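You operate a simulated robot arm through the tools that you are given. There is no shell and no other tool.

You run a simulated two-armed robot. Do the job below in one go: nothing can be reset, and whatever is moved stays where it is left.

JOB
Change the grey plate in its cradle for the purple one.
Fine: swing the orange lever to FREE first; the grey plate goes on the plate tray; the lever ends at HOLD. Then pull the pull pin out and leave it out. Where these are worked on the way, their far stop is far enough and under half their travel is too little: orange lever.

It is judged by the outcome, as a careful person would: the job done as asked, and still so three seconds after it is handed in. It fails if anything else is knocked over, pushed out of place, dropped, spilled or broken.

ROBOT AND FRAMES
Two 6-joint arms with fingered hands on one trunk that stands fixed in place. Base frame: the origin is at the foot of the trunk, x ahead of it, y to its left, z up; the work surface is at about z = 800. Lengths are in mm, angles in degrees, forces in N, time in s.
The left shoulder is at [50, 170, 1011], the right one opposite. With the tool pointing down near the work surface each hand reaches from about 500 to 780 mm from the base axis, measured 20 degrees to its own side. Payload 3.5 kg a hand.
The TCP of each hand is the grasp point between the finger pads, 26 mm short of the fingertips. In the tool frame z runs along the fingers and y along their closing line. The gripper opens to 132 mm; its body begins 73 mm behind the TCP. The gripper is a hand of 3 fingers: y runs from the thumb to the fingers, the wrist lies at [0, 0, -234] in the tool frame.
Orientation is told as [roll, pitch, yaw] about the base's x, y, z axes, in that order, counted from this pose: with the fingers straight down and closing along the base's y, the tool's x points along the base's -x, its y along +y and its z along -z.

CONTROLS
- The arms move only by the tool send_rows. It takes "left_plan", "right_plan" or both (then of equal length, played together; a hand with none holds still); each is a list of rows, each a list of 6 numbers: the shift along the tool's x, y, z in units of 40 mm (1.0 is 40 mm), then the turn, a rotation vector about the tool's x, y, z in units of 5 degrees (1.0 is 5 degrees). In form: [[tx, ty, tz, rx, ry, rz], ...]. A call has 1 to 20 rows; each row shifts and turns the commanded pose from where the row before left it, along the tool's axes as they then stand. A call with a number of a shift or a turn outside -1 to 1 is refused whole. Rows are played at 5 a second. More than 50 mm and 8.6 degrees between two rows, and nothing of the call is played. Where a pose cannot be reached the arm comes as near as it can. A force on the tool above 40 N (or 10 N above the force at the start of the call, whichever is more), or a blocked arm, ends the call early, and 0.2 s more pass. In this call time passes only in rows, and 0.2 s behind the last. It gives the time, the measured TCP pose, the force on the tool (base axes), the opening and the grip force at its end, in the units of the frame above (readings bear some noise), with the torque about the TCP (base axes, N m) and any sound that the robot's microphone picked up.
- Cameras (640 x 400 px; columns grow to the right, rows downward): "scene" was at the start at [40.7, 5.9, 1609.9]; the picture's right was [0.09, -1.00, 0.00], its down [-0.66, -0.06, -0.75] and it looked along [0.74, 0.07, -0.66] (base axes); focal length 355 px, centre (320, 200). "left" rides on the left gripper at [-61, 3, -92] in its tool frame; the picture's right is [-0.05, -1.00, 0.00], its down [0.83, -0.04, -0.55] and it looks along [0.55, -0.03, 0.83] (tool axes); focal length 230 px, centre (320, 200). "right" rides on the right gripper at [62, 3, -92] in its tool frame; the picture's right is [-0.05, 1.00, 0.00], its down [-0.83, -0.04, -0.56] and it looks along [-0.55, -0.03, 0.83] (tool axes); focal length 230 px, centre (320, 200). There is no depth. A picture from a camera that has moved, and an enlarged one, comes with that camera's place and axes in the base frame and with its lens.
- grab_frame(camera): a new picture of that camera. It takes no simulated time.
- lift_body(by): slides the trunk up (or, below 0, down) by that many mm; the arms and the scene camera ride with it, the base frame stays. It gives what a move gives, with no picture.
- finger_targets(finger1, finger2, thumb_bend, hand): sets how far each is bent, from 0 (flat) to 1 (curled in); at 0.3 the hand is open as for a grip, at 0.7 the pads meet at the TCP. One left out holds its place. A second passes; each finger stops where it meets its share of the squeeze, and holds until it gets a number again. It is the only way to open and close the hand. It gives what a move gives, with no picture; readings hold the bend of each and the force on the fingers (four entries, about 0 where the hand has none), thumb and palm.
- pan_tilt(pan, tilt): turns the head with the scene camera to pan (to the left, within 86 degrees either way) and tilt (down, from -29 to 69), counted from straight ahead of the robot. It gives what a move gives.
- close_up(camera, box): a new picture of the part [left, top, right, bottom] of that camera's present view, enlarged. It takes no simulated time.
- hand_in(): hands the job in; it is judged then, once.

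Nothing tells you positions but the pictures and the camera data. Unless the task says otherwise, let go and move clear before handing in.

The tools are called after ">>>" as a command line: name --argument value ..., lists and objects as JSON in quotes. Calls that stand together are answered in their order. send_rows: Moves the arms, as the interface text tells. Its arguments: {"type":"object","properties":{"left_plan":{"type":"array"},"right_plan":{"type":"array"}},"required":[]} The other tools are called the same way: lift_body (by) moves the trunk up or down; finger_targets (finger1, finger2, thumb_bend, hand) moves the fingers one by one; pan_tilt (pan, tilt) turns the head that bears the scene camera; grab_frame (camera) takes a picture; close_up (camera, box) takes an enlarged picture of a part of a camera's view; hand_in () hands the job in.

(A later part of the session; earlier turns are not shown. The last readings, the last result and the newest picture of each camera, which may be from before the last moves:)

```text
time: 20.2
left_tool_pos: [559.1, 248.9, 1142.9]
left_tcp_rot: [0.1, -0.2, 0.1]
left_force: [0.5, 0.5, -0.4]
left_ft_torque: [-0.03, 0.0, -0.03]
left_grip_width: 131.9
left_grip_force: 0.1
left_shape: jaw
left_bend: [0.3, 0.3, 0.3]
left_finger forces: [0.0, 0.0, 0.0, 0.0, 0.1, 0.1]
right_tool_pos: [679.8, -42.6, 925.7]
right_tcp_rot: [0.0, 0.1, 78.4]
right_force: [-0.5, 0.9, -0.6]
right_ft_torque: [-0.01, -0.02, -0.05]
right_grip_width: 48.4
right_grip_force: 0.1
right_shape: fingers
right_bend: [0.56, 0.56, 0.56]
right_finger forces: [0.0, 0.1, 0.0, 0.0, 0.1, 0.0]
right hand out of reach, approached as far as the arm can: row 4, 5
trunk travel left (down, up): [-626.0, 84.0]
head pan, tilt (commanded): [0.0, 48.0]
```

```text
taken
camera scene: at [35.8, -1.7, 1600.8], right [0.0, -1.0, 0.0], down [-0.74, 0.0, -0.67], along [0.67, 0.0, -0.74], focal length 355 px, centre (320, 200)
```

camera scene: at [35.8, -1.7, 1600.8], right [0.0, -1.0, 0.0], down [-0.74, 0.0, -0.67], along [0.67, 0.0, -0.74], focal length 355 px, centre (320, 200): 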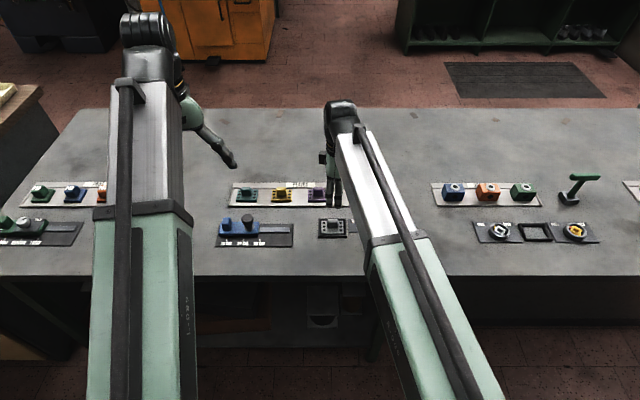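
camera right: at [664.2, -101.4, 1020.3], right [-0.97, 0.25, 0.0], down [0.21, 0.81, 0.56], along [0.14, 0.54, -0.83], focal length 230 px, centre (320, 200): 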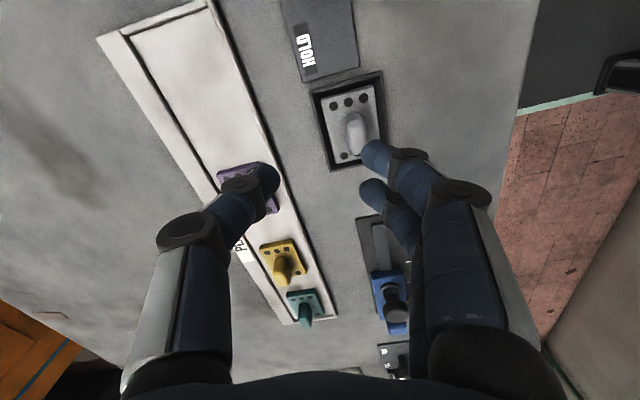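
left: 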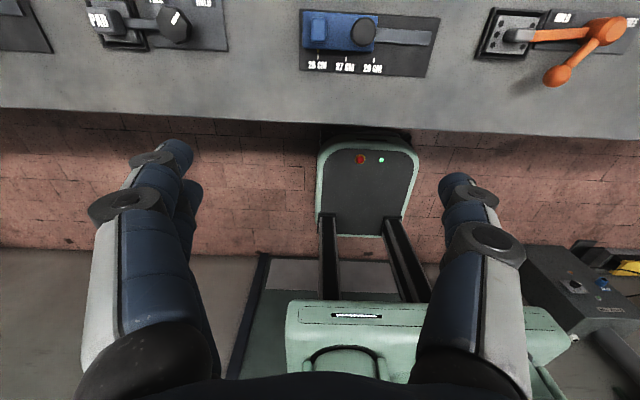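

The wrist stopped at 78° of yaw in that pose. With the arm now further over there may be more room, so I'll try the remaining turn while shifting back above the grey plate.

>>> send_rows --right_plan '[[0, 0.3, 0, 0, 0, -0.58], [0, 0.3, 0, 0, 0, -0.58], [0, 0.2, 0, 0, 0, -0.58], [0, 0, 0, 0, 0, -0.58], [0, 0, 0, 0, 0, 0]]'

>>> grab_frame --camera "right"

```text
time: 21.4
left_tool_pos: [561.1, 249.4, 1142.8]
left_tcp_rot: [0.0, 0.0, 0.0]
left_force: [0.4, -0.6, -0.3]
left_ft_torque: [-0.02, 0.03, 0.03]
left_grip_width: 132.1
left_grip_force: 0.1
left_shape: jaw
left_bend: [0.3, 0.3, 0.3]
left_finger forces: [0.1, 0.0, 0.1, 0.0, 0.0, 0.1]
right_tool_pos: [648.0, -40.1, 927.8]
right_tcp_rot: [0.0, 0.0, 90.0]
right_force: [-0.1, 0.1, -0.4]
right_ft_torque: [0.02, -0.02, -0.01]
right_grip_width: 48.5
right_grip_force: 0.1
right_shape: fingers
right_bend: [0.56, 0.56, 0.56]
right_finger forces: [0.0, 0.1, 0.0, 0.0, 0.0, 0.0]
trunk travel left (down, up): [-626.0, 84.0]
head pan, tilt (commanded): [0.0, 48.0]
```

```text
taken
camera right: at [645.5, -99.9, 1022.0], right [-1.0, 0.05, 0.0], down [0.04, 0.83, 0.56], along [0.03, 0.55, -0.83], focal length 230 px, centre (320, 200)
```

right: 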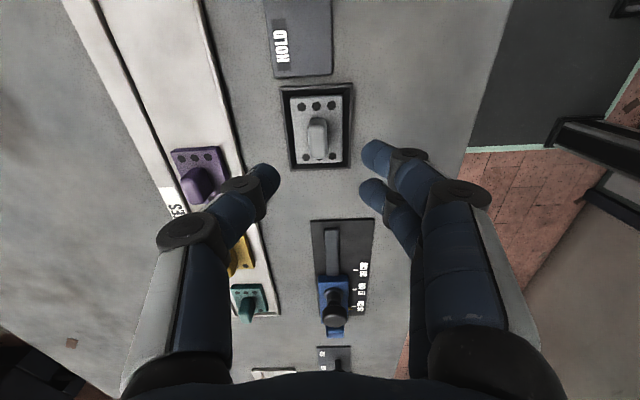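

Yaw 90 works here. Before carrying anything, I'm testing whether the hand can reach over the tray's empty end near (769, -85) and over the purple plate with the tool straight down.

>>> send_rows --right_plan '[[0.28, -0.756, 0.175, 0, 0, 0], [0.28, -0.756, 0.175, 0, 0, 0], [0.28, -0.756, 0.175, 0, 0, 0], [0.28, -0.756, 0.175, 0, 0, 0], [0, 0, 0, 0, 0, 0]]'

>>> grab_frame --camera "right"

```text
time: 22.6
left_tool_pos: [559.6, 248.4, 1143.4]
left_tcp_rot: [0.1, 0.1, 0.0]
left_force: [0.3, -0.9, -0.5]
left_ft_torque: [-0.02, -0.04, 0.0]
left_grip_width: 131.9
left_grip_force: 0.1
left_shape: jaw
left_bend: [0.3, 0.3, 0.3]
left_finger forces: [0.0, 0.1, 0.0, 0.1, 0.0, 0.0]
right_tool_pos: [739.9, -77.9, 905.7]
right_tcp_rot: [0.0, 0.0, 90.2]
right_force: [0.5, 1.2, 0.2]
right_ft_torque: [0.0, -0.01, -0.04]
right_grip_width: 48.2
right_grip_force: 0.0
right_shape: fingers
right_bend: [0.56, 0.56, 0.56]
right_finger forces: [0.0, 0.0, 0.0, 0.0, 0.0, 0.1]
right hand out of reach, approached as far as the arm can: row 4
trunk travel left (down, up): [-626.0, 84.0]
head pan, tilt (commanded): [0.0, 48.0]
```

```text
taken
camera right: at [737.9, -137.9, 999.3], right [-1.0, 0.05, 0.0], down [0.04, 0.83, 0.56], along [0.03, 0.55, -0.83], focal length 230 px, centre (320, 200)
```

right: 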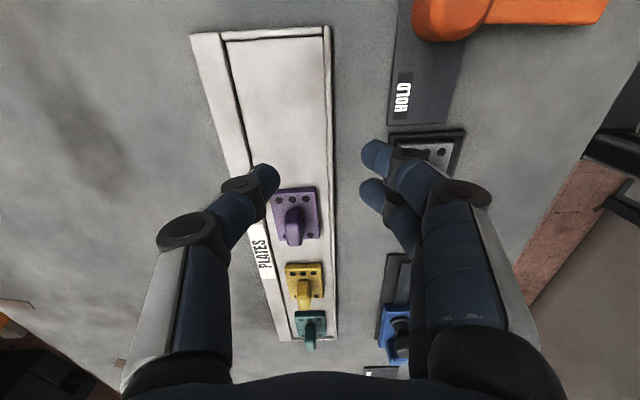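

With the tool straight down, the arm's limit is about 705 mm from the shoulder, so the tray needs a small forward tilt. I'm going back over the grey plate for a precise look before gripping.

>>> send_rows --right_plan '[[-0.25, 0.76, 0, 0, 0, 0], [-0.25, 0.76, 0, 0, 0, 0], [-0.25, 0.76, 0.1, 0, 0, 0], [-0.25, 0, 0.3, 0, 0, 0], [0, 0, 0, 0, 0, 0]]'

>>> finger_targets --hand "right" --finger1 0.54 --finger2 0.54 --thumb_bend 0.54

>>> grab_frame --camera "right"

>>> close_up --camera "right" --box '[240, 60, 400, 160]'

>>> close_up --camera "scene" --box '[280, 180, 400, 255]'

>>> close_up --camera "left" --box '[440, 0, 640, 125]'

```text
time: 23.8
left_tool_pos: [559.5, 249.0, 1143.0]
left_tcp_rot: [0.1, -0.2, 0.0]
left_force: [-0.3, 0.4, 0.4]
left_ft_torque: [-0.06, -0.02, -0.02]
left_grip_width: 131.8
left_grip_force: 0.0
left_shape: jaw
left_bend: [0.3, 0.3, 0.3]
left_finger forces: [0.0, 0.0, 0.0, 0.0, 0.0, 0.1]
right_tool_pos: [651.0, -37.8, 890.5]
right_tcp_rot: [0.0, 0.0, 90.0]
right_force: [0.6, 0.6, -0.6]
right_ft_torque: [0.01, 0.01, -0.05]
right_grip_width: 48.3
right_grip_force: 0.1
right_shape: fingers
right_bend: [0.56, 0.56, 0.56]
right_finger forces: [0.0, 0.0, 0.0, 0.1, 0.1, 0.0]
trunk travel left (down, up): [-626.0, 84.0]
head pan, tilt (commanded): [0.0, 48.0]
```

```text
time: 24.8
left_tool_pos: [560.4, 249.3, 1143.8]
left_tcp_rot: [0.1, -0.1, 0.1]
left_force: [-0.3, 0.2, -0.3]
left_ft_torque: [-0.03, 0.03, 0.03]
left_grip_width: 131.8
left_grip_force: 0.0
left_shape: jaw
left_bend: [0.3, 0.3, 0.3]
left_finger forces: [0.0, 0.0, 0.0, 0.1, 0.1, 0.0]
right_tool_pos: [650.3, -37.5, 891.2]
right_tcp_rot: [0.0, 0.1, 90.1]
right_force: [0.6, 0.8, 0.3]
right_ft_torque: [-0.02, 0.0, 0.03]
right_grip_width: 54.0
right_grip_force: 0.0
right_shape: fingers
right_bend: [0.54, 0.54, 0.54]
right_finger forces: [0.1, 0.0, 0.1, 0.0, 0.1, 0.1]
trunk travel left (down, up): [-626.0, 84.0]
head pan, tilt (commanded): [0.0, 48.0]
```

```text
taken
camera right: at [647.9, -97.9, 984.3], right [-1.0, 0.05, 0.0], down [0.04, 0.83, 0.56], along [0.03, 0.55, -0.83], focal length 230 px, centre (320, 200)
```

right: 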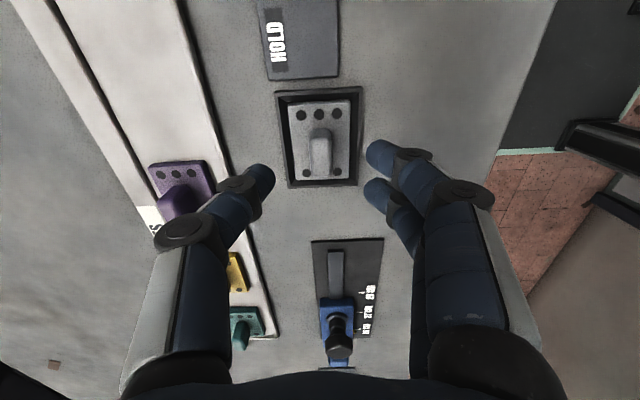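

```text
4.00 times, centred on (320, 110) of right
camera zoom: at [647.9, -97.9, 984.3], right [-1.0, 0.05, 0.0], down [0.04, 0.83, 0.56], along [0.03, 0.55, -0.83], focal length 920 px, centre (320, 560)
```

zoom: 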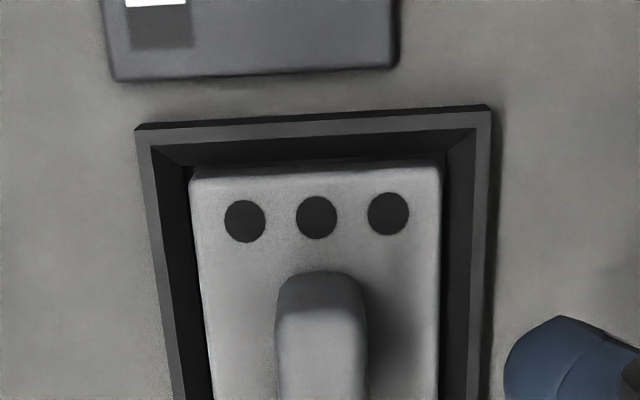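

```text
5.33 times, centred on (340, 218) of scene
camera zoom: at [35.9, -1.5, 1600.8], right [0.0, -1.0, 0.0], down [-0.74, 0.0, -0.67], along [0.67, 0.0, -0.74], focal length 1893 px, centre (213, 107)
```

zoom: 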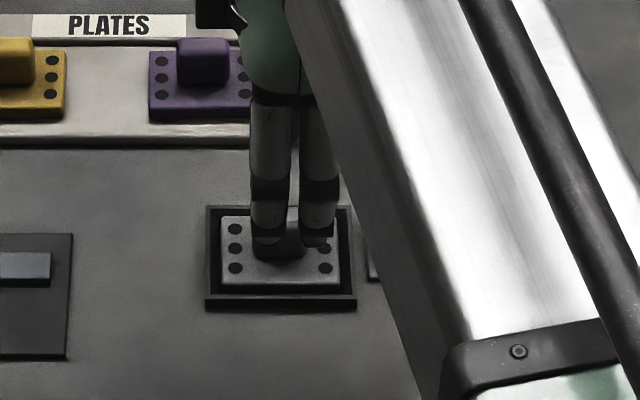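

```text
3.20 times, centred on (540, 62) of left
camera zoom: at [621.2, 252.3, 1235.3], right [0.05, -1.0, 0.0], down [-0.83, -0.04, 0.55], along [-0.55, -0.03, -0.83], focal length 736 px, centre (-384, 640)
```

zoom: 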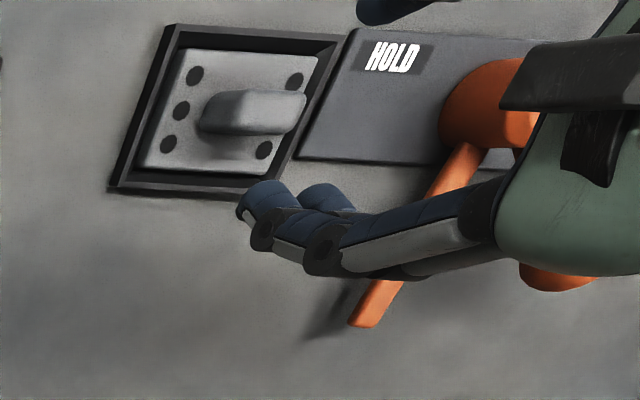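

The grey handle is centred at about (650.5, -36), with its top near z = 837 and the plate and rim tops near z = 811. I'll narrow the fingers to stay inside the rim and descend.

>>> finger_targets --hand "right" --finger1 0.63 --finger2 0.63 --thumb_bend 0.63

>>> send_rows --right_plan '[[0, 0, 0.4, 0, 0, 0], [0, 0, 0.4, 0, 0, 0], [0, 0, 0, 0, 0, 0]]'

>>> grab_frame --camera "right"

>>> close_up --camera "right" --box '[240, 100, 400, 200]'

>>> close_up --camera "left" --box '[440, 0, 640, 125]'

```text
time: 25.8
left_tool_pos: [559.6, 249.7, 1143.2]
left_tcp_rot: [0.0, 0.0, 0.0]
left_force: [-0.1, -0.2, 0.0]
left_ft_torque: [0.01, 0.03, 0.0]
left_grip_width: 131.9
left_grip_force: 0.1
left_shape: jaw
left_bend: [0.3, 0.3, 0.3]
left_finger forces: [0.0, 0.1, 0.0, 0.1, 0.1, 0.0]
right_tool_pos: [650.4, -38.2, 890.5]
right_tcp_rot: [0.0, 0.0, 90.1]
right_force: [0.0, -0.2, -0.2]
right_ft_torque: [0.01, 0.0, 0.01]
right_grip_width: 26.1
right_grip_force: 0.1
right_shape: fingers
right_bend: [0.63, 0.63, 0.63]
right_finger forces: [0.0, 0.0, 0.1, 0.1, 0.0, 0.1]
trunk travel left (down, up): [-626.0, 84.0]
head pan, tilt (commanded): [0.0, 48.0]
```

```text
time: 26.6
left_tool_pos: [559.6, 249.0, 1143.6]
left_tcp_rot: [0.0, -0.1, -0.1]
left_force: [0.3, -0.4, 0.6]
left_ft_torque: [0.02, 0.01, 0.01]
left_grip_width: 131.9
left_grip_force: 0.0
left_shape: jaw
left_bend: [0.3, 0.3, 0.3]
left_finger forces: [0.1, 0.1, 0.1, 0.0, 0.0, 0.0]
right_tool_pos: [649.0, -37.0, 860.1]
right_tcp_rot: [0.0, 0.0, 90.1]
right_force: [-0.6, 0.4, -0.6]
right_ft_torque: [0.01, 0.02, -0.03]
right_grip_width: 26.1
right_grip_force: 0.1
right_shape: fingers
right_bend: [0.63, 0.63, 0.63]
right_finger forces: [0.0, 0.0, 0.0, 0.0, 0.0, 0.0]
trunk travel left (down, up): [-626.0, 84.0]
head pan, tilt (commanded): [0.0, 48.0]
```

```text
taken
camera right: at [646.4, -97.6, 952.1], right [-1.0, 0.05, 0.0], down [0.04, 0.83, 0.56], along [0.03, 0.55, -0.83], focal length 230 px, centre (320, 200)
```

right: 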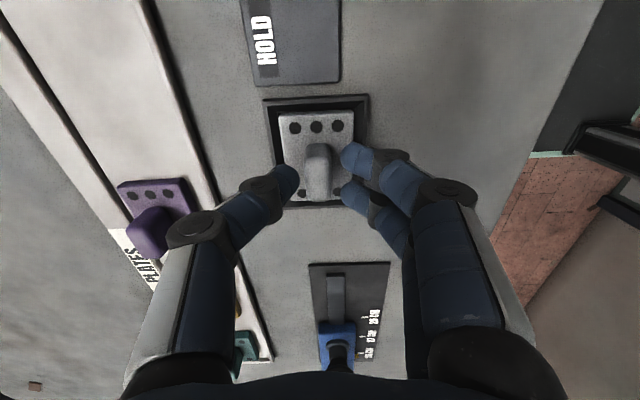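

```text
4.00 times, centred on (320, 150) of right
camera zoom: at [646.4, -97.6, 952.1], right [-1.0, 0.05, 0.0], down [0.04, 0.83, 0.56], along [0.03, 0.55, -0.83], focal length 920 px, centre (320, 400)
```

zoom: 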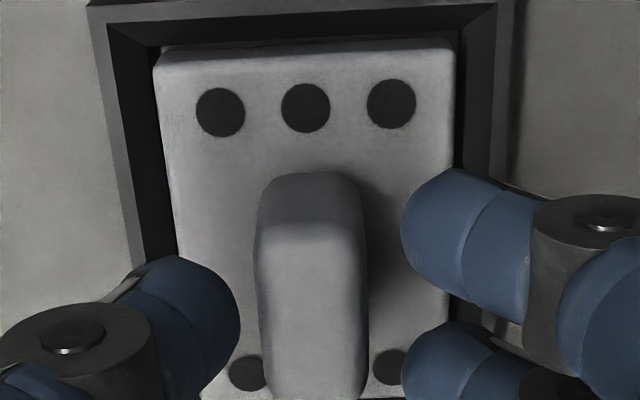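

```text
3.20 times, centred on (540, 62) of left
camera zoom: at [621.2, 252.4, 1235.3], right [0.05, -1.0, 0.0], down [-0.83, -0.04, 0.55], along [-0.55, -0.03, -0.83], focal length 736 px, centre (-384, 640)
```

zoom: 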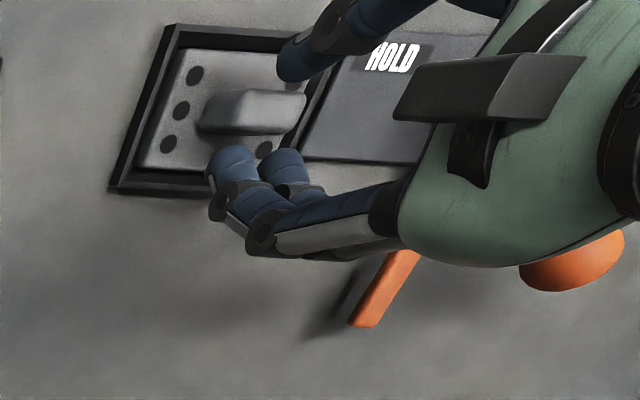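

Centred within about a millimetre. I'll descend the last 18 mm and watch the force.

>>> send_rows --right_plan '[[0, -0.03, 0.22, 0, 0, 0], [0, 0, 0.2, 0, 0, 0], [0, 0, 0, 0, 0, 0]]'

>>> close_up --camera "right" --box '[240, 120, 400, 220]'

>>> close_up --camera "left" --box '[480, 0, 608, 80]'

```text
time: 27.4
left_tool_pos: [560.2, 249.0, 1143.5]
left_tcp_rot: [0.1, -0.1, 0.0]
left_force: [0.4, 0.1, 0.7]
left_ft_torque: [-0.01, 0.0, 0.05]
left_grip_width: 131.7
left_grip_force: 0.1
left_shape: jaw
left_bend: [0.3, 0.3, 0.3]
left_finger forces: [0.0, 0.0, 0.1, 0.0, 0.0, 0.1]
right_tool_pos: [649.4, -37.6, 842.4]
right_tcp_rot: [0.0, 0.0, 90.1]
right_force: [-0.6, -0.3, -0.2]
right_ft_torque: [-0.02, -0.02, 0.01]
right_grip_width: 26.1
right_grip_force: 0.0
right_shape: fingers
right_bend: [0.63, 0.63, 0.63]
right_finger forces: [0.0, 0.0, 0.1, 0.0, 0.0, 0.0]
trunk travel left (down, up): [-626.0, 84.0]
head pan, tilt (commanded): [0.0, 48.0]
```

```text
4.00 times, centred on (320, 170) of right
camera zoom: at [646.9, -97.8, 935.6], right [-1.0, 0.05, 0.0], down [0.04, 0.83, 0.56], along [0.03, 0.55, -0.83], focal length 920 px, centre (320, 320)
```

zoom: 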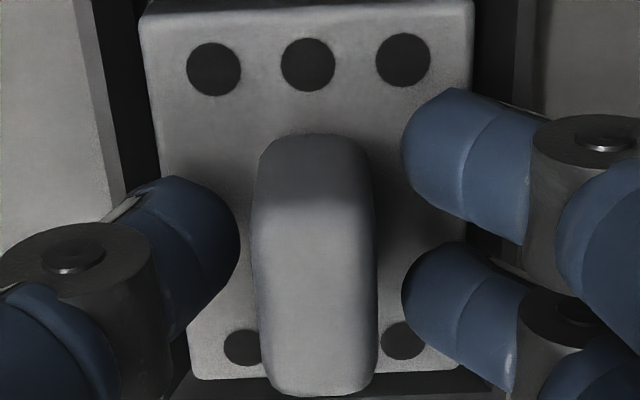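

```text
5.00 times, centred on (544, 40) of left
camera zoom: at [621.2, 252.4, 1235.3], right [0.05, -1.0, 0.0], down [-0.83, -0.04, 0.55], along [-0.55, -0.03, -0.83], focal length 1150 px, centre (-800, 1000)
```

zoom: 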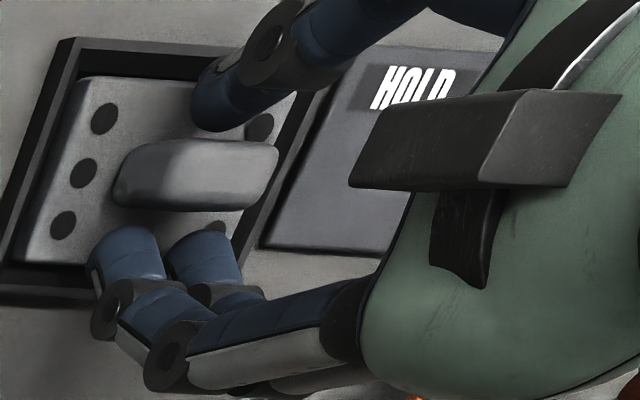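

Position looks good with no contact. I'm closing on the handle.

>>> finger_targets --hand "right" --finger1 0.72 --finger2 0.72 --thumb_bend 0.72

>>> close_up --camera "right" --box '[240, 120, 400, 220]'

```text
time: 28.4
left_tool_pos: [561.0, 249.1, 1143.1]
left_tcp_rot: [0.1, 0.0, 0.0]
left_force: [0.7, -0.3, 0.1]
left_ft_torque: [0.01, -0.01, 0.01]
left_grip_width: 131.9
left_grip_force: 0.0
left_shape: jaw
left_bend: [0.3, 0.3, 0.3]
left_finger forces: [0.0, 0.0, 0.0, 0.0, 0.0, 0.1]
right_tool_pos: [649.6, -35.7, 842.8]
right_tcp_rot: [0.0, 0.0, 90.1]
right_force: [-0.2, 0.0, 0.4]
right_ft_torque: [-0.05, 0.0, -0.01]
right_grip_width: 15.8
right_grip_force: 9.1
right_shape: fingers
right_bend: [0.69, 0.69, 0.68]
right_finger forces: [4.5, 4.4, 0.0, 0.0, 9.0, 0.0]
trunk travel left (down, up): [-626.0, 84.0]
head pan, tilt (commanded): [0.0, 48.0]
```

```text
4.00 times, centred on (320, 170) of right
camera zoom: at [647.0, -97.8, 935.6], right [-1.0, 0.05, 0.0], down [0.04, 0.83, 0.56], along [0.03, 0.55, -0.83], focal length 920 px, centre (320, 320)
```

zoom: 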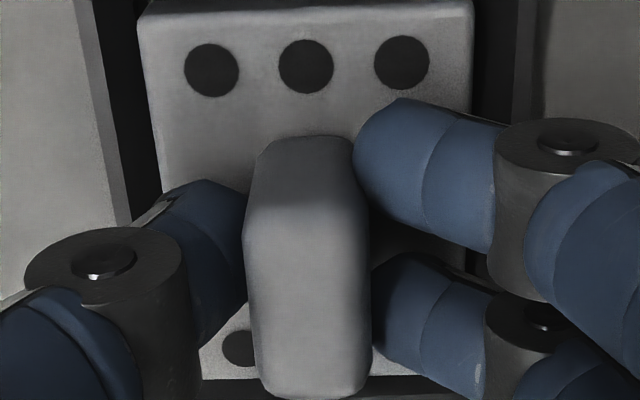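

Gripped with about 9 N. I'll firm it a little and lift slowly.

>>> finger_targets --hand "right" --finger1 0.76 --finger2 0.76 --thumb_bend 0.76

>>> send_rows --right_plan '[[0, 0, -0.15, 0, 0, 0], [0, 0, -0.25, 0, 0, 0], [0, 0, -0.5, 0, 0, 0], [0, 0, -0.6, 0, 0, 0], [0, 0, 0, 0, 0, 0]]'

>>> grab_frame --camera "right"

>>> close_up --camera "left" --box '[440, 0, 640, 125]'

>>> close_up --camera "scene" --box '[260, 160, 420, 260]'

```text
time: 29.4
left_tool_pos: [559.8, 248.1, 1143.1]
left_tcp_rot: [0.0, 0.0, 0.0]
left_force: [-0.1, -0.9, 0.4]
left_ft_torque: [0.01, 0.02, 0.02]
left_grip_width: 131.9
left_grip_force: 0.1
left_shape: jaw
left_bend: [0.3, 0.3, 0.3]
left_finger forces: [0.1, 0.0, 0.1, 0.0, 0.0, 0.0]
right_tool_pos: [649.2, -38.9, 842.3]
right_tcp_rot: [0.0, 0.1, 90.1]
right_force: [0.7, -0.6, -1.0]
right_ft_torque: [0.01, -0.06, 0.01]
right_grip_width: 15.0
right_grip_force: 15.5
right_shape: fingers
right_bend: [0.72, 0.72, 0.68]
right_finger forces: [8.0, 7.8, 0.1, 0.0, 16.1, 0.1]
trunk travel left (down, up): [-626.0, 84.0]
head pan, tilt (commanded): [0.0, 48.0]
```

```text
time: 30.6
left_tool_pos: [560.0, 248.7, 1142.8]
left_tcp_rot: [0.2, -0.1, 0.0]
left_force: [-0.3, 0.7, 0.2]
left_ft_torque: [0.0, 0.0, 0.02]
left_grip_width: 131.7
left_grip_force: 0.1
left_shape: jaw
left_bend: [0.3, 0.3, 0.3]
left_finger forces: [0.0, 0.1, 0.0, 0.1, 0.0, 0.0]
right_tool_pos: [649.2, -35.6, 904.5]
right_tcp_rot: [0.0, 0.0, 90.1]
right_force: [-0.5, -0.2, -2.5]
right_ft_torque: [0.01, 0.0, 0.0]
right_grip_width: 14.9
right_grip_force: 16.1
right_shape: fingers
right_bend: [0.72, 0.72, 0.68]
right_finger forces: [7.9, 7.9, 0.0, 0.0, 16.2, 0.1]
trunk travel left (down, up): [-626.0, 84.0]
head pan, tilt (commanded): [0.0, 48.0]
```

```text
taken
camera right: at [647.0, -97.1, 996.1], right [-1.0, 0.05, 0.0], down [0.04, 0.83, 0.56], along [0.03, 0.55, -0.83], focal length 230 px, centre (320, 200)
```

right: 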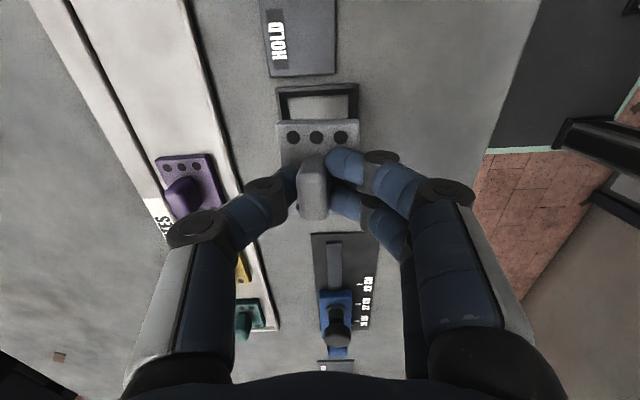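

```text
3.20 times, centred on (540, 62) of left
camera zoom: at [621.4, 252.3, 1235.1], right [0.05, -1.0, 0.0], down [-0.83, -0.04, 0.55], along [-0.55, -0.03, -0.83], focal length 736 px, centre (-384, 640)
```

zoom: 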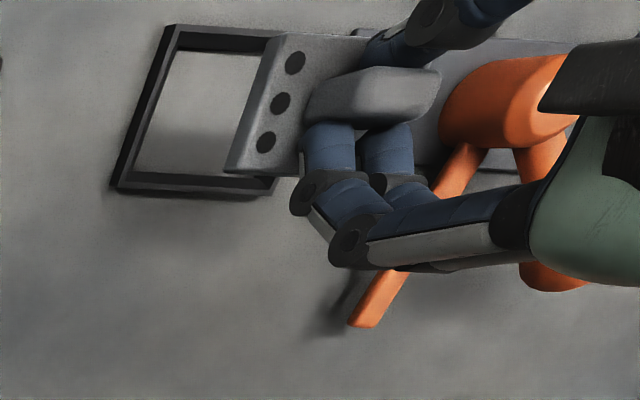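

```text
4.00 times, centred on (340, 210) of scene
camera zoom: at [36.2, -1.5, 1600.8], right [0.0, -1.0, 0.0], down [-0.74, 0.0, -0.67], along [0.67, 0.0, -0.74], focal length 1420 px, centre (240, 160)
```

zoom: 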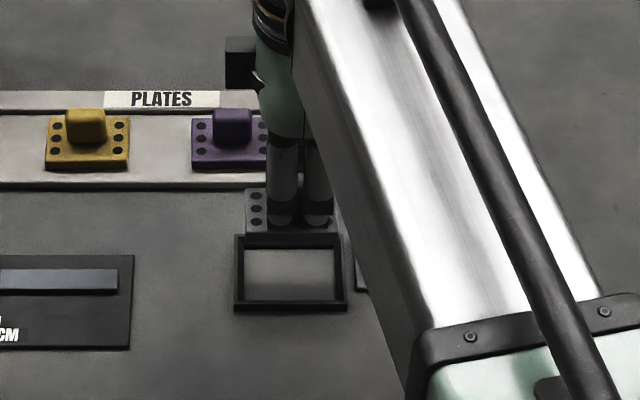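

The grey plate is out and level in the hand. I'm carrying it over to the empty right end of the tray, centred near (764, -88), with a 5° forward tilt for reach.

>>> send_rows --right_plan '[[0.65, 0, 0, 0, 0, 0], [0.65, 0, 0, 0.5, 0, 0], [0, 0, 0, 0.5, 0, 0], [0, -0.692, 0.1, 0, 0, 0], [0, -0.692, 0.1, 0, 0, 0], [0, -0.692, 0.1, 0, 0, 0], [0, -0.692, 0.1, 0, 0, 0], [0, 0, 0, 0, 0, 0]]'

>>> grab_frame --camera "right"

>>> close_up --camera "scene" --box '[260, 130, 420, 230]'

>>> close_up --camera "left" --box '[440, 0, 640, 125]'

```text
time: 32.4
left_tool_pos: [558.9, 249.1, 1142.4]
left_tcp_rot: [0.1, 0.1, 0.0]
left_force: [-0.4, 0.6, 0.0]
left_ft_torque: [-0.02, 0.01, 0.0]
left_grip_width: 131.6
left_grip_force: 0.1
left_shape: jaw
left_bend: [0.3, 0.3, 0.3]
left_finger forces: [0.0, 0.0, 0.0, 0.0, 0.0, 0.0]
right_tool_pos: [760.5, -87.7, 894.6]
right_tcp_rot: [-5.0, 0.1, 89.4]
right_force: [0.3, -0.8, -1.7]
right_ft_torque: [0.0, 0.01, 0.01]
right_grip_width: 15.0
right_grip_force: 15.8
right_shape: fingers
right_bend: [0.73, 0.72, 0.68]
right_finger forces: [8.1, 7.9, 0.0, 0.0, 16.0, 0.0]
right hand out of reach, approached as far as the arm can: row 7
trunk travel left (down, up): [-626.0, 84.0]
head pan, tilt (commanded): [0.0, 48.0]
```

```text
taken
camera right: at [749.3, -146.6, 988.4], right [-0.99, 0.06, -0.09], down [0.0, 0.83, 0.55], along [0.11, 0.55, -0.83], focal length 230 px, centre (320, 200)
```

right: 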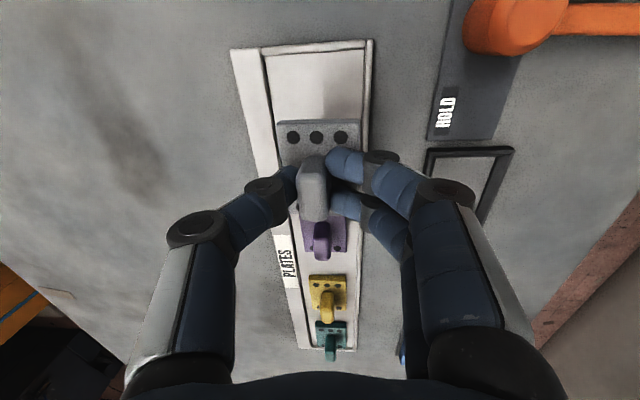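

```text
4.00 times, centred on (340, 180) of scene
camera zoom: at [36.0, -1.5, 1600.8], right [0.0, -1.0, 0.0], down [-0.74, 0.0, -0.67], along [0.67, 0.0, -0.74], focal length 1420 px, centre (240, 280)
```

zoom: 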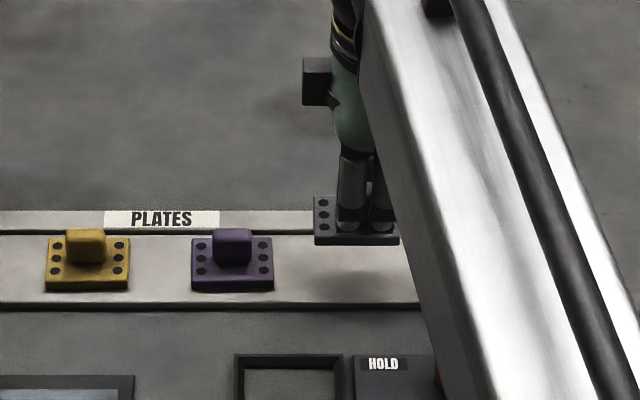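

```text
3.20 times, centred on (540, 62) of left
camera zoom: at [621.2, 252.3, 1235.2], right [0.05, -1.0, 0.0], down [-0.83, -0.04, 0.55], along [-0.55, -0.03, -0.83], focal length 736 px, centre (-384, 640)
```

zoom: 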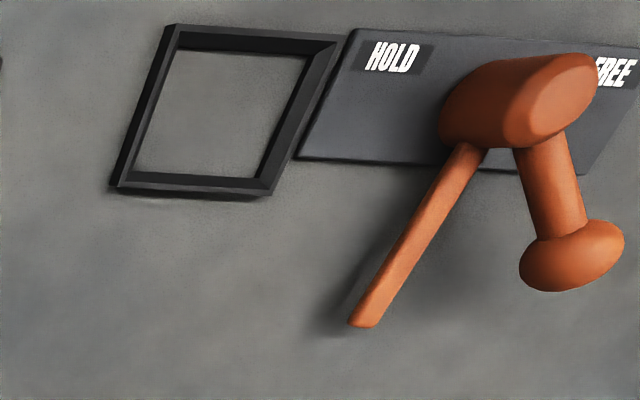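

I'm over the slot at about (760, -88). I'll lower it towards the tray floor and stop just above contact.

>>> send_rows --right_plan '[[0, 0.01, 0.4, 0, 0, 0], [0, 0.01, 0.4, 0, 0, 0], [0, 0.01, 0.3, 0, 0, 0], [0, 0, 0, 0, 0, 0]]'

>>> grab_frame --camera "right"

>>> close_up --camera "scene" --box '[280, 150, 400, 225]'

```text
time: 33.4
left_tool_pos: [559.4, 248.8, 1142.0]
left_tcp_rot: [0.1, -0.1, -0.1]
left_force: [-0.5, -0.3, 1.0]
left_ft_torque: [-0.02, 0.03, 0.01]
left_grip_width: 132.0
left_grip_force: 0.1
left_shape: jaw
left_bend: [0.3, 0.3, 0.3]
left_finger forces: [0.0, 0.1, 0.1, 0.0, 0.0, 0.0]
right_tool_pos: [759.4, -83.3, 851.6]
right_tcp_rot: [-5.2, 0.1, 89.7]
right_force: [0.6, 0.6, -2.6]
right_ft_torque: [-0.02, 0.0, 0.01]
right_grip_width: 14.8
right_grip_force: 16.0
right_shape: fingers
right_bend: [0.73, 0.72, 0.68]
right_finger forces: [7.9, 7.9, 0.0, 0.0, 16.1, 0.0]
right hand out of reach, approached as far as the arm can: row 2
trunk travel left (down, up): [-626.0, 84.0]
head pan, tilt (commanded): [0.0, 48.0]
```

```text
taken
camera right: at [748.3, -143.5, 943.8], right [-0.99, 0.06, -0.09], down [0.0, 0.83, 0.56], along [0.11, 0.55, -0.83], focal length 230 px, centre (320, 200)
```

right: 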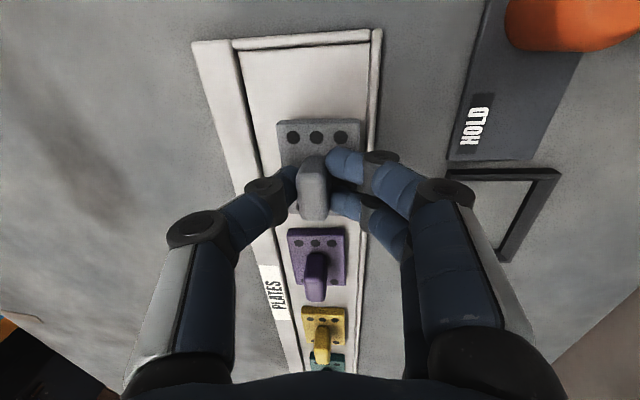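

```text
5.33 times, centred on (340, 188) of scene
camera zoom: at [36.1, -1.5, 1600.8], right [0.0, -1.0, 0.0], down [-0.74, 0.0, -0.67], along [0.67, 0.0, -0.74], focal length 1893 px, centre (213, 267)
```

zoom: 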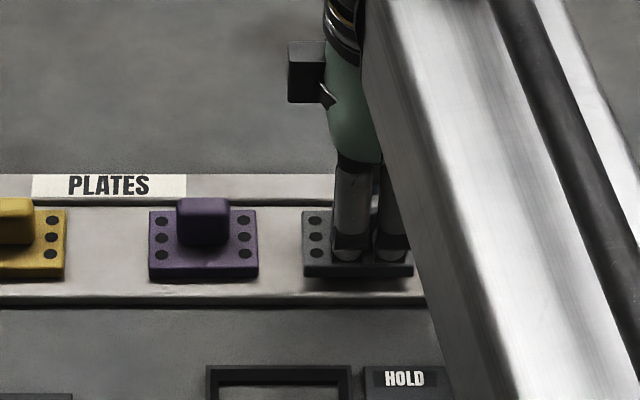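

The plate is about 8 mm above the tray floor and aligned with the purple one. I'll lower in small steps until I feel contact.

>>> send_rows --right_plan '[[0, 0.01, 0.1, 0, 0, 0], [0, 0, 0.06, 0, 0, 0], [0, 0, 0, 0, 0, 0]]'

>>> close_up --camera "scene" --box '[280, 150, 400, 225]'

```text
time: 34.2
left_tool_pos: [559.7, 248.6, 1143.4]
left_tcp_rot: [0.1, 0.0, 0.1]
left_force: [-0.4, -0.3, 0.9]
left_ft_torque: [-0.01, 0.01, 0.01]
left_grip_width: 132.0
left_grip_force: 0.1
left_shape: jaw
left_bend: [0.3, 0.3, 0.3]
left_finger forces: [0.0, 0.0, 0.0, 0.1, 0.0, 0.1]
right_tool_pos: [758.1, -83.0, 845.7]
right_tcp_rot: [-5.1, 0.1, 89.9]
right_force: [0.5, -0.7, -1.6]
right_ft_torque: [-0.01, 0.05, 0.01]
right_grip_width: 15.0
right_grip_force: 16.3
right_shape: fingers
right_bend: [0.73, 0.72, 0.68]
right_finger forces: [8.0, 7.8, 0.0, 0.0, 15.9, 0.0]
trunk travel left (down, up): [-626.0, 84.0]
head pan, tilt (commanded): [0.0, 48.0]
```

```text
5.33 times, centred on (340, 188) of scene
camera zoom: at [36.2, -1.5, 1600.8], right [0.0, -1.0, 0.0], down [-0.74, 0.0, -0.67], along [0.67, 0.0, -0.74], focal length 1893 px, centre (213, 267)
```

zoom: 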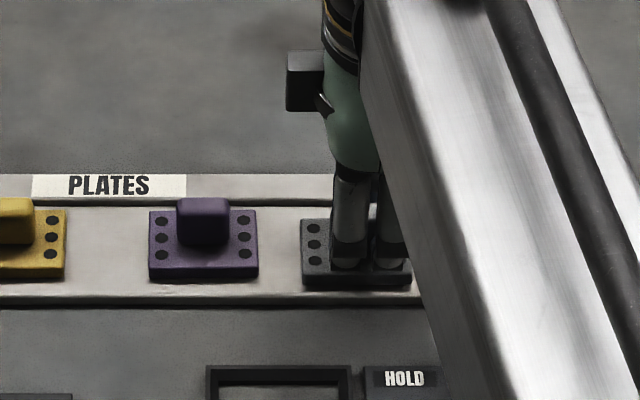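

The front edge is a little close to the tray's front rim, so I'll shift 4 mm forward and then touch down.

>>> send_rows --right_plan '[[0, -0.1, 0.0, 0, 0, 0], [0, 0, 0.05, 0, 0, 0], [0, 0, 0, 0, 0, 0]]'

>>> close_up --camera "scene" --box '[280, 150, 400, 225]'

```text
time: 35.0
left_tool_pos: [559.7, 249.9, 1143.6]
left_tcp_rot: [0.1, 0.0, 0.1]
left_force: [-0.1, 0.2, -0.3]
left_ft_torque: [0.01, -0.02, -0.03]
left_grip_width: 132.0
left_grip_force: 0.1
left_shape: jaw
left_bend: [0.3, 0.3, 0.3]
left_finger forces: [0.0, 0.1, 0.0, 0.0, 0.0, 0.0]
right_tool_pos: [759.4, -83.2, 844.1]
right_tcp_rot: [-5.1, 0.2, 89.8]
right_force: [0.9, -0.3, -0.9]
right_ft_torque: [-0.02, 0.0, -0.01]
right_grip_width: 15.2
right_grip_force: 16.3
right_shape: fingers
right_bend: [0.73, 0.73, 0.68]
right_finger forces: [8.0, 8.0, 0.0, 0.0, 16.1, 0.1]
right hand out of reach, approached as far as the arm can: row 1
trunk travel left (down, up): [-626.0, 84.0]
head pan, tilt (commanded): [0.0, 48.0]
```

```text
5.33 times, centred on (340, 188) of scene
camera zoom: at [36.1, -1.5, 1600.8], right [0.0, -1.0, 0.0], down [-0.74, 0.0, -0.67], along [0.67, 0.0, -0.74], focal length 1893 px, centre (213, 267)
```

zoom: 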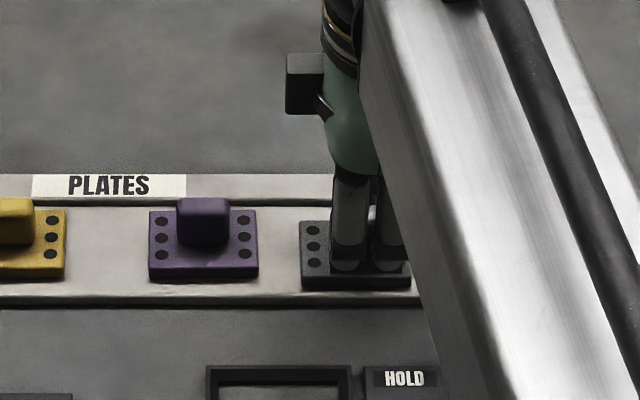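

>>> close_up --camera "right" --box '[240, 60, 440, 185]'

>>> close_up --camera "scene" --box '[325, 180, 389, 220]'

```text
3.20 times, centred on (340, 122) of right
camera zoom: at [747.4, -142.6, 936.7], right [-0.99, 0.05, -0.09], down [0.0, 0.83, 0.56], along [0.1, 0.55, -0.83], focal length 736 px, centre (256, 448)
```

zoom: 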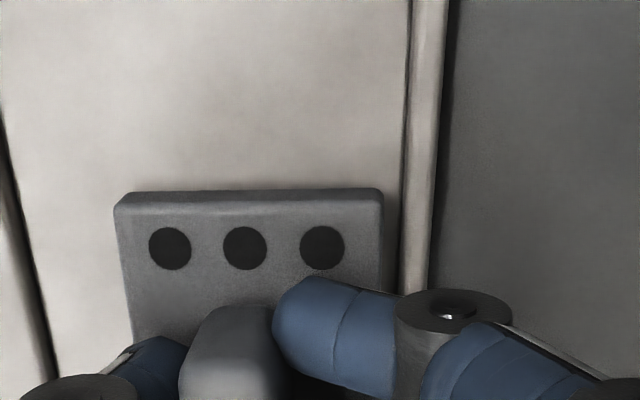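

```text
10.00 times, centred on (357, 200) of scene
camera zoom: at [36.1, -1.5, 1600.8], right [0.0, -1.0, 0.0], down [-0.74, 0.0, -0.67], along [0.67, 0.0, -0.74], focal length 3550 px, centre (-50, 200)
```

zoom: 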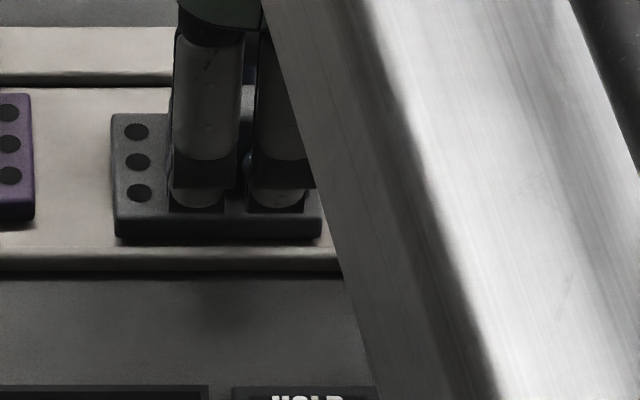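

The plate sits inside the rim with its front edge just over the floor. One more small step down, then release.

>>> send_rows --right_plan '[[0, 0.005, 0.05, 0, 0, 0], [0, 0, 0, 0, 0, 0]]'

```text
time: 35.6
left_tool_pos: [558.9, 248.3, 1143.4]
left_tcp_rot: [0.0, -0.2, 0.0]
left_force: [-0.4, -0.6, -0.5]
left_ft_torque: [0.0, 0.0, -0.04]
left_grip_width: 132.0
left_grip_force: 0.0
left_shape: jaw
left_bend: [0.3, 0.3, 0.3]
left_finger forces: [0.0, 0.0, 0.1, 0.0, 0.0, 0.1]
right_tool_pos: [758.6, -82.6, 843.6]
right_tcp_rot: [-5.2, 0.1, 89.8]
right_force: [-0.3, 0.0, 2.8]
right_ft_torque: [0.01, -0.06, -0.05]
right_grip_width: 14.6
right_grip_force: 16.8
right_shape: fingers
right_bend: [0.73, 0.73, 0.68]
right_finger forces: [8.5, 8.7, 0.1, 0.1, 16.6, 0.0]
trunk travel left (down, up): [-626.0, 84.0]
head pan, tilt (commanded): [0.0, 48.0]
```

Contact felt at about +3 N. I'm opening the hand gently.

>>> finger_targets --hand "right" --finger1 0.66 --finger2 0.66 --thumb_bend 0.66

>>> finger_targets --hand "right" --finger1 0.61 --finger2 0.61 --thumb_bend 0.61

>>> close_up --camera "right" --box '[220, 80, 420, 205]'

>>> close_up --camera "scene" --box '[280, 150, 400, 225]'

```text
time: 36.6
left_tool_pos: [558.8, 249.1, 1144.3]
left_tcp_rot: [0.0, -0.1, 0.0]
left_force: [0.3, -0.2, -0.5]
left_ft_torque: [0.0, -0.02, 0.01]
left_grip_width: 131.6
left_grip_force: 0.0
left_shape: jaw
left_bend: [0.3, 0.3, 0.3]
left_finger forces: [0.0, 0.0, 0.0, 0.1, 0.1, 0.0]
right_tool_pos: [758.8, -83.9, 842.3]
right_tcp_rot: [-5.2, 0.2, 89.8]
right_force: [0.7, -0.3, 10.1]
right_ft_torque: [0.04, 0.04, -0.01]
right_grip_width: 18.1
right_grip_force: 5.4
right_shape: fingers
right_bend: [0.67, 0.67, 0.66]
right_finger forces: [4.4, 4.6, 0.1, 0.0, 2.7, 0.0]
trunk travel left (down, up): [-626.0, 84.0]
head pan, tilt (commanded): [0.0, 48.0]
```

```text
time: 37.6
left_tool_pos: [559.8, 248.8, 1143.6]
left_tcp_rot: [-0.1, -0.1, 0.0]
left_force: [0.0, 0.0, 0.5]
left_ft_torque: [0.0, -0.02, 0.0]
left_grip_width: 131.9
left_grip_force: 0.1
left_shape: jaw
left_bend: [0.3, 0.3, 0.3]
left_finger forces: [0.0, 0.1, 0.0, 0.0, 0.1, 0.0]
right_tool_pos: [757.7, -82.8, 843.4]
right_tcp_rot: [-5.3, 0.1, 89.8]
right_force: [4.0, -0.2, 13.3]
right_ft_torque: [0.01, 0.05, 0.0]
right_grip_width: 23.2
right_grip_force: 7.0
right_shape: fingers
right_bend: [0.67, 0.67, 0.61]
right_finger forces: [7.0, 7.1, 0.1, 0.0, 0.1, 0.0]
trunk travel left (down, up): [-626.0, 84.0]
head pan, tilt (commanded): [0.0, 48.0]
```

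```text
3.20 times, centred on (320, 142) of right
camera zoom: at [746.8, -142.6, 935.4], right [-0.99, 0.05, -0.09], down [0.0, 0.83, 0.56], along [0.11, 0.55, -0.83], focal length 736 px, centre (320, 384)
```

zoom: 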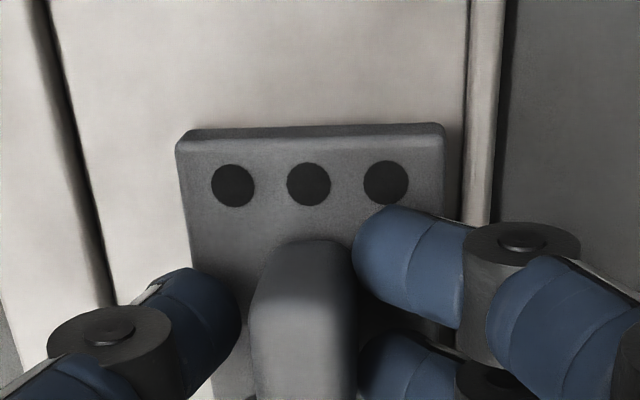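

```text
5.33 times, centred on (340, 188) of scene
camera zoom: at [34.9, -1.3, 1600.9], right [0.0, -1.0, 0.0], down [-0.74, 0.0, -0.67], along [0.67, 0.0, -0.74], focal length 1893 px, centre (213, 267)
```

zoom: 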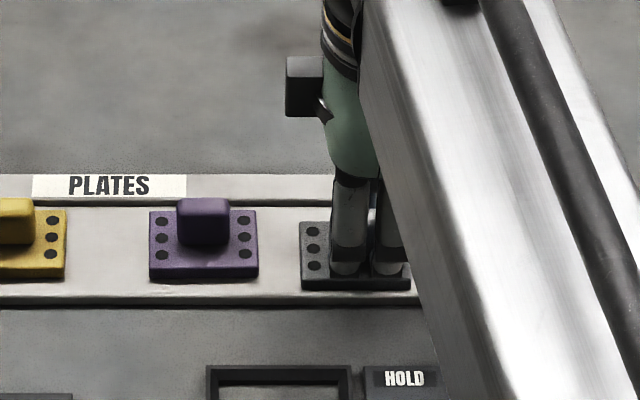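

The two fingers' tips are pressing on the plate top and can't open. I'll raise the hand a few millimetres so they can come free.

>>> send_rows --right_plan '[[0, 0, -0.06, 0, 0, 0], [0, 0, -0.05, 0, 0, 0], [0, 0, 0, 0, 0, 0]]'

>>> close_up --camera "right" --box '[220, 80, 420, 205]'

```text
time: 38.4
left_tool_pos: [560.1, 248.9, 1142.6]
left_tcp_rot: [0.0, 0.0, 0.1]
left_force: [0.1, 0.9, -0.3]
left_ft_torque: [0.01, -0.02, -0.01]
left_grip_width: 131.5
left_grip_force: 0.1
left_shape: jaw
left_bend: [0.3, 0.3, 0.3]
left_finger forces: [0.1, 0.0, 0.1, 0.1, 0.0, 0.2]
right_tool_pos: [758.0, -83.0, 846.6]
right_tcp_rot: [-5.0, 0.2, 89.8]
right_force: [0.8, 0.1, 1.2]
right_ft_torque: [-0.03, 0.03, 0.02]
right_grip_width: 29.4
right_grip_force: 0.8
right_shape: fingers
right_bend: [0.62, 0.62, 0.61]
right_finger forces: [1.0, 1.0, 0.0, 0.0, 0.0, 0.0]
trunk travel left (down, up): [-626.0, 84.0]
head pan, tilt (commanded): [0.0, 48.0]
```

```text
3.20 times, centred on (320, 142) of right
camera zoom: at [747.0, -142.6, 938.4], right [-0.99, 0.05, -0.09], down [0.0, 0.83, 0.56], along [0.1, 0.55, -0.83], focal length 736 px, centre (320, 384)
```

zoom: 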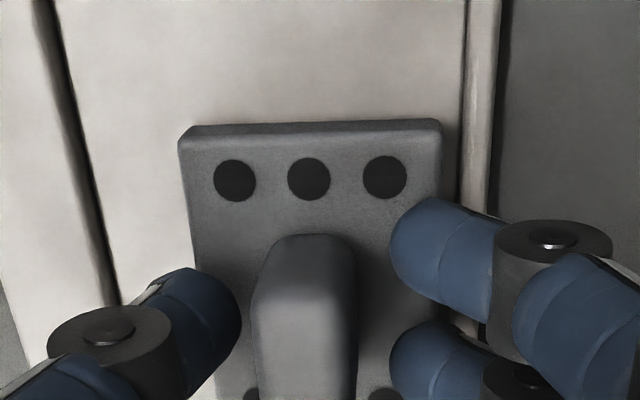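

The handle is free. I'll open the thumb a bit more and lift straight up.

>>> finger_targets --hand "right" --thumb_bend 0.56

>>> send_rows --right_plan '[[0, -0.044, -0.5, 0, 0, 0], [0, -0.06, -0.7, 0, 0, 0], [0, -0.06, -0.7, 0, 0, 0], [0, 0, 0, 0, 0, 0]]'

>>> grab_frame --camera "right"

>>> close_up --camera "scene" --box '[280, 150, 400, 225]'

```text
time: 39.4
left_tool_pos: [558.8, 247.5, 1143.9]
left_tcp_rot: [0.0, 0.0, 0.0]
left_force: [1.4, -0.1, -0.3]
left_ft_torque: [-0.02, 0.0, -0.02]
left_grip_width: 132.0
left_grip_force: 0.3
left_shape: jaw
left_bend: [0.3, 0.3, 0.3]
left_finger forces: [0.0, 0.0, 0.1, 0.0, 0.1, 0.1]
right_tool_pos: [759.5, -83.3, 846.2]
right_tcp_rot: [-5.0, 0.1, 89.8]
right_force: [-0.3, -0.4, 0.0]
right_ft_torque: [0.01, 0.01, 0.01]
right_grip_width: 38.5
right_grip_force: 0.1
right_shape: fingers
right_bend: [0.62, 0.62, 0.56]
right_finger forces: [0.4, 0.4, 0.1, 0.0, 0.0, 0.0]
trunk travel left (down, up): [-626.0, 84.0]
head pan, tilt (commanded): [0.0, 48.0]
```

```text
time: 40.4
left_tool_pos: [559.4, 249.0, 1142.1]
left_tcp_rot: [0.2, -0.1, -0.1]
left_force: [-0.5, -0.2, -0.1]
left_ft_torque: [-0.01, 0.0, 0.01]
left_grip_width: 131.7
left_grip_force: 0.1
left_shape: jaw
left_bend: [0.3, 0.3, 0.3]
left_finger forces: [0.1, 0.0, 0.1, 0.0, 0.0, 0.1]
right_tool_pos: [757.9, -83.1, 923.4]
right_tcp_rot: [-5.0, 0.1, 89.7]
right_force: [-0.3, 0.2, -0.3]
right_ft_torque: [-0.01, 0.0, 0.01]
right_grip_width: 39.2
right_grip_force: 0.0
right_shape: fingers
right_bend: [0.61, 0.61, 0.56]
right_finger forces: [0.0, 0.0, 0.0, 0.1, 0.0, 0.0]
trunk travel left (down, up): [-626.0, 84.0]
head pan, tilt (commanded): [0.0, 48.0]
```

```text
taken
camera right: at [747.0, -142.6, 1016.4], right [-0.99, 0.06, -0.09], down [0.0, 0.83, 0.56], along [0.1, 0.55, -0.83], focal length 230 px, centre (320, 200)
```

right: 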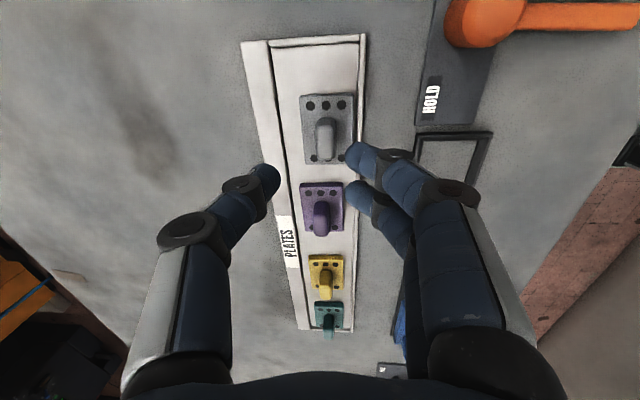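

```text
5.33 times, centred on (340, 188) of scene
camera zoom: at [36.0, -1.5, 1600.8], right [0.0, -1.0, 0.0], down [-0.74, 0.0, -0.67], along [0.67, 0.0, -0.74], focal length 1893 px, centre (213, 267)
```

zoom: 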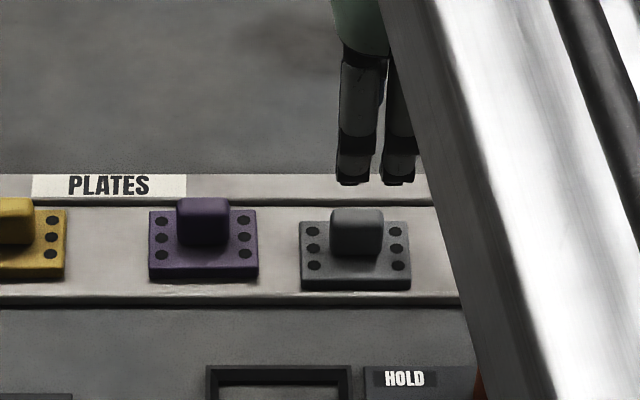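

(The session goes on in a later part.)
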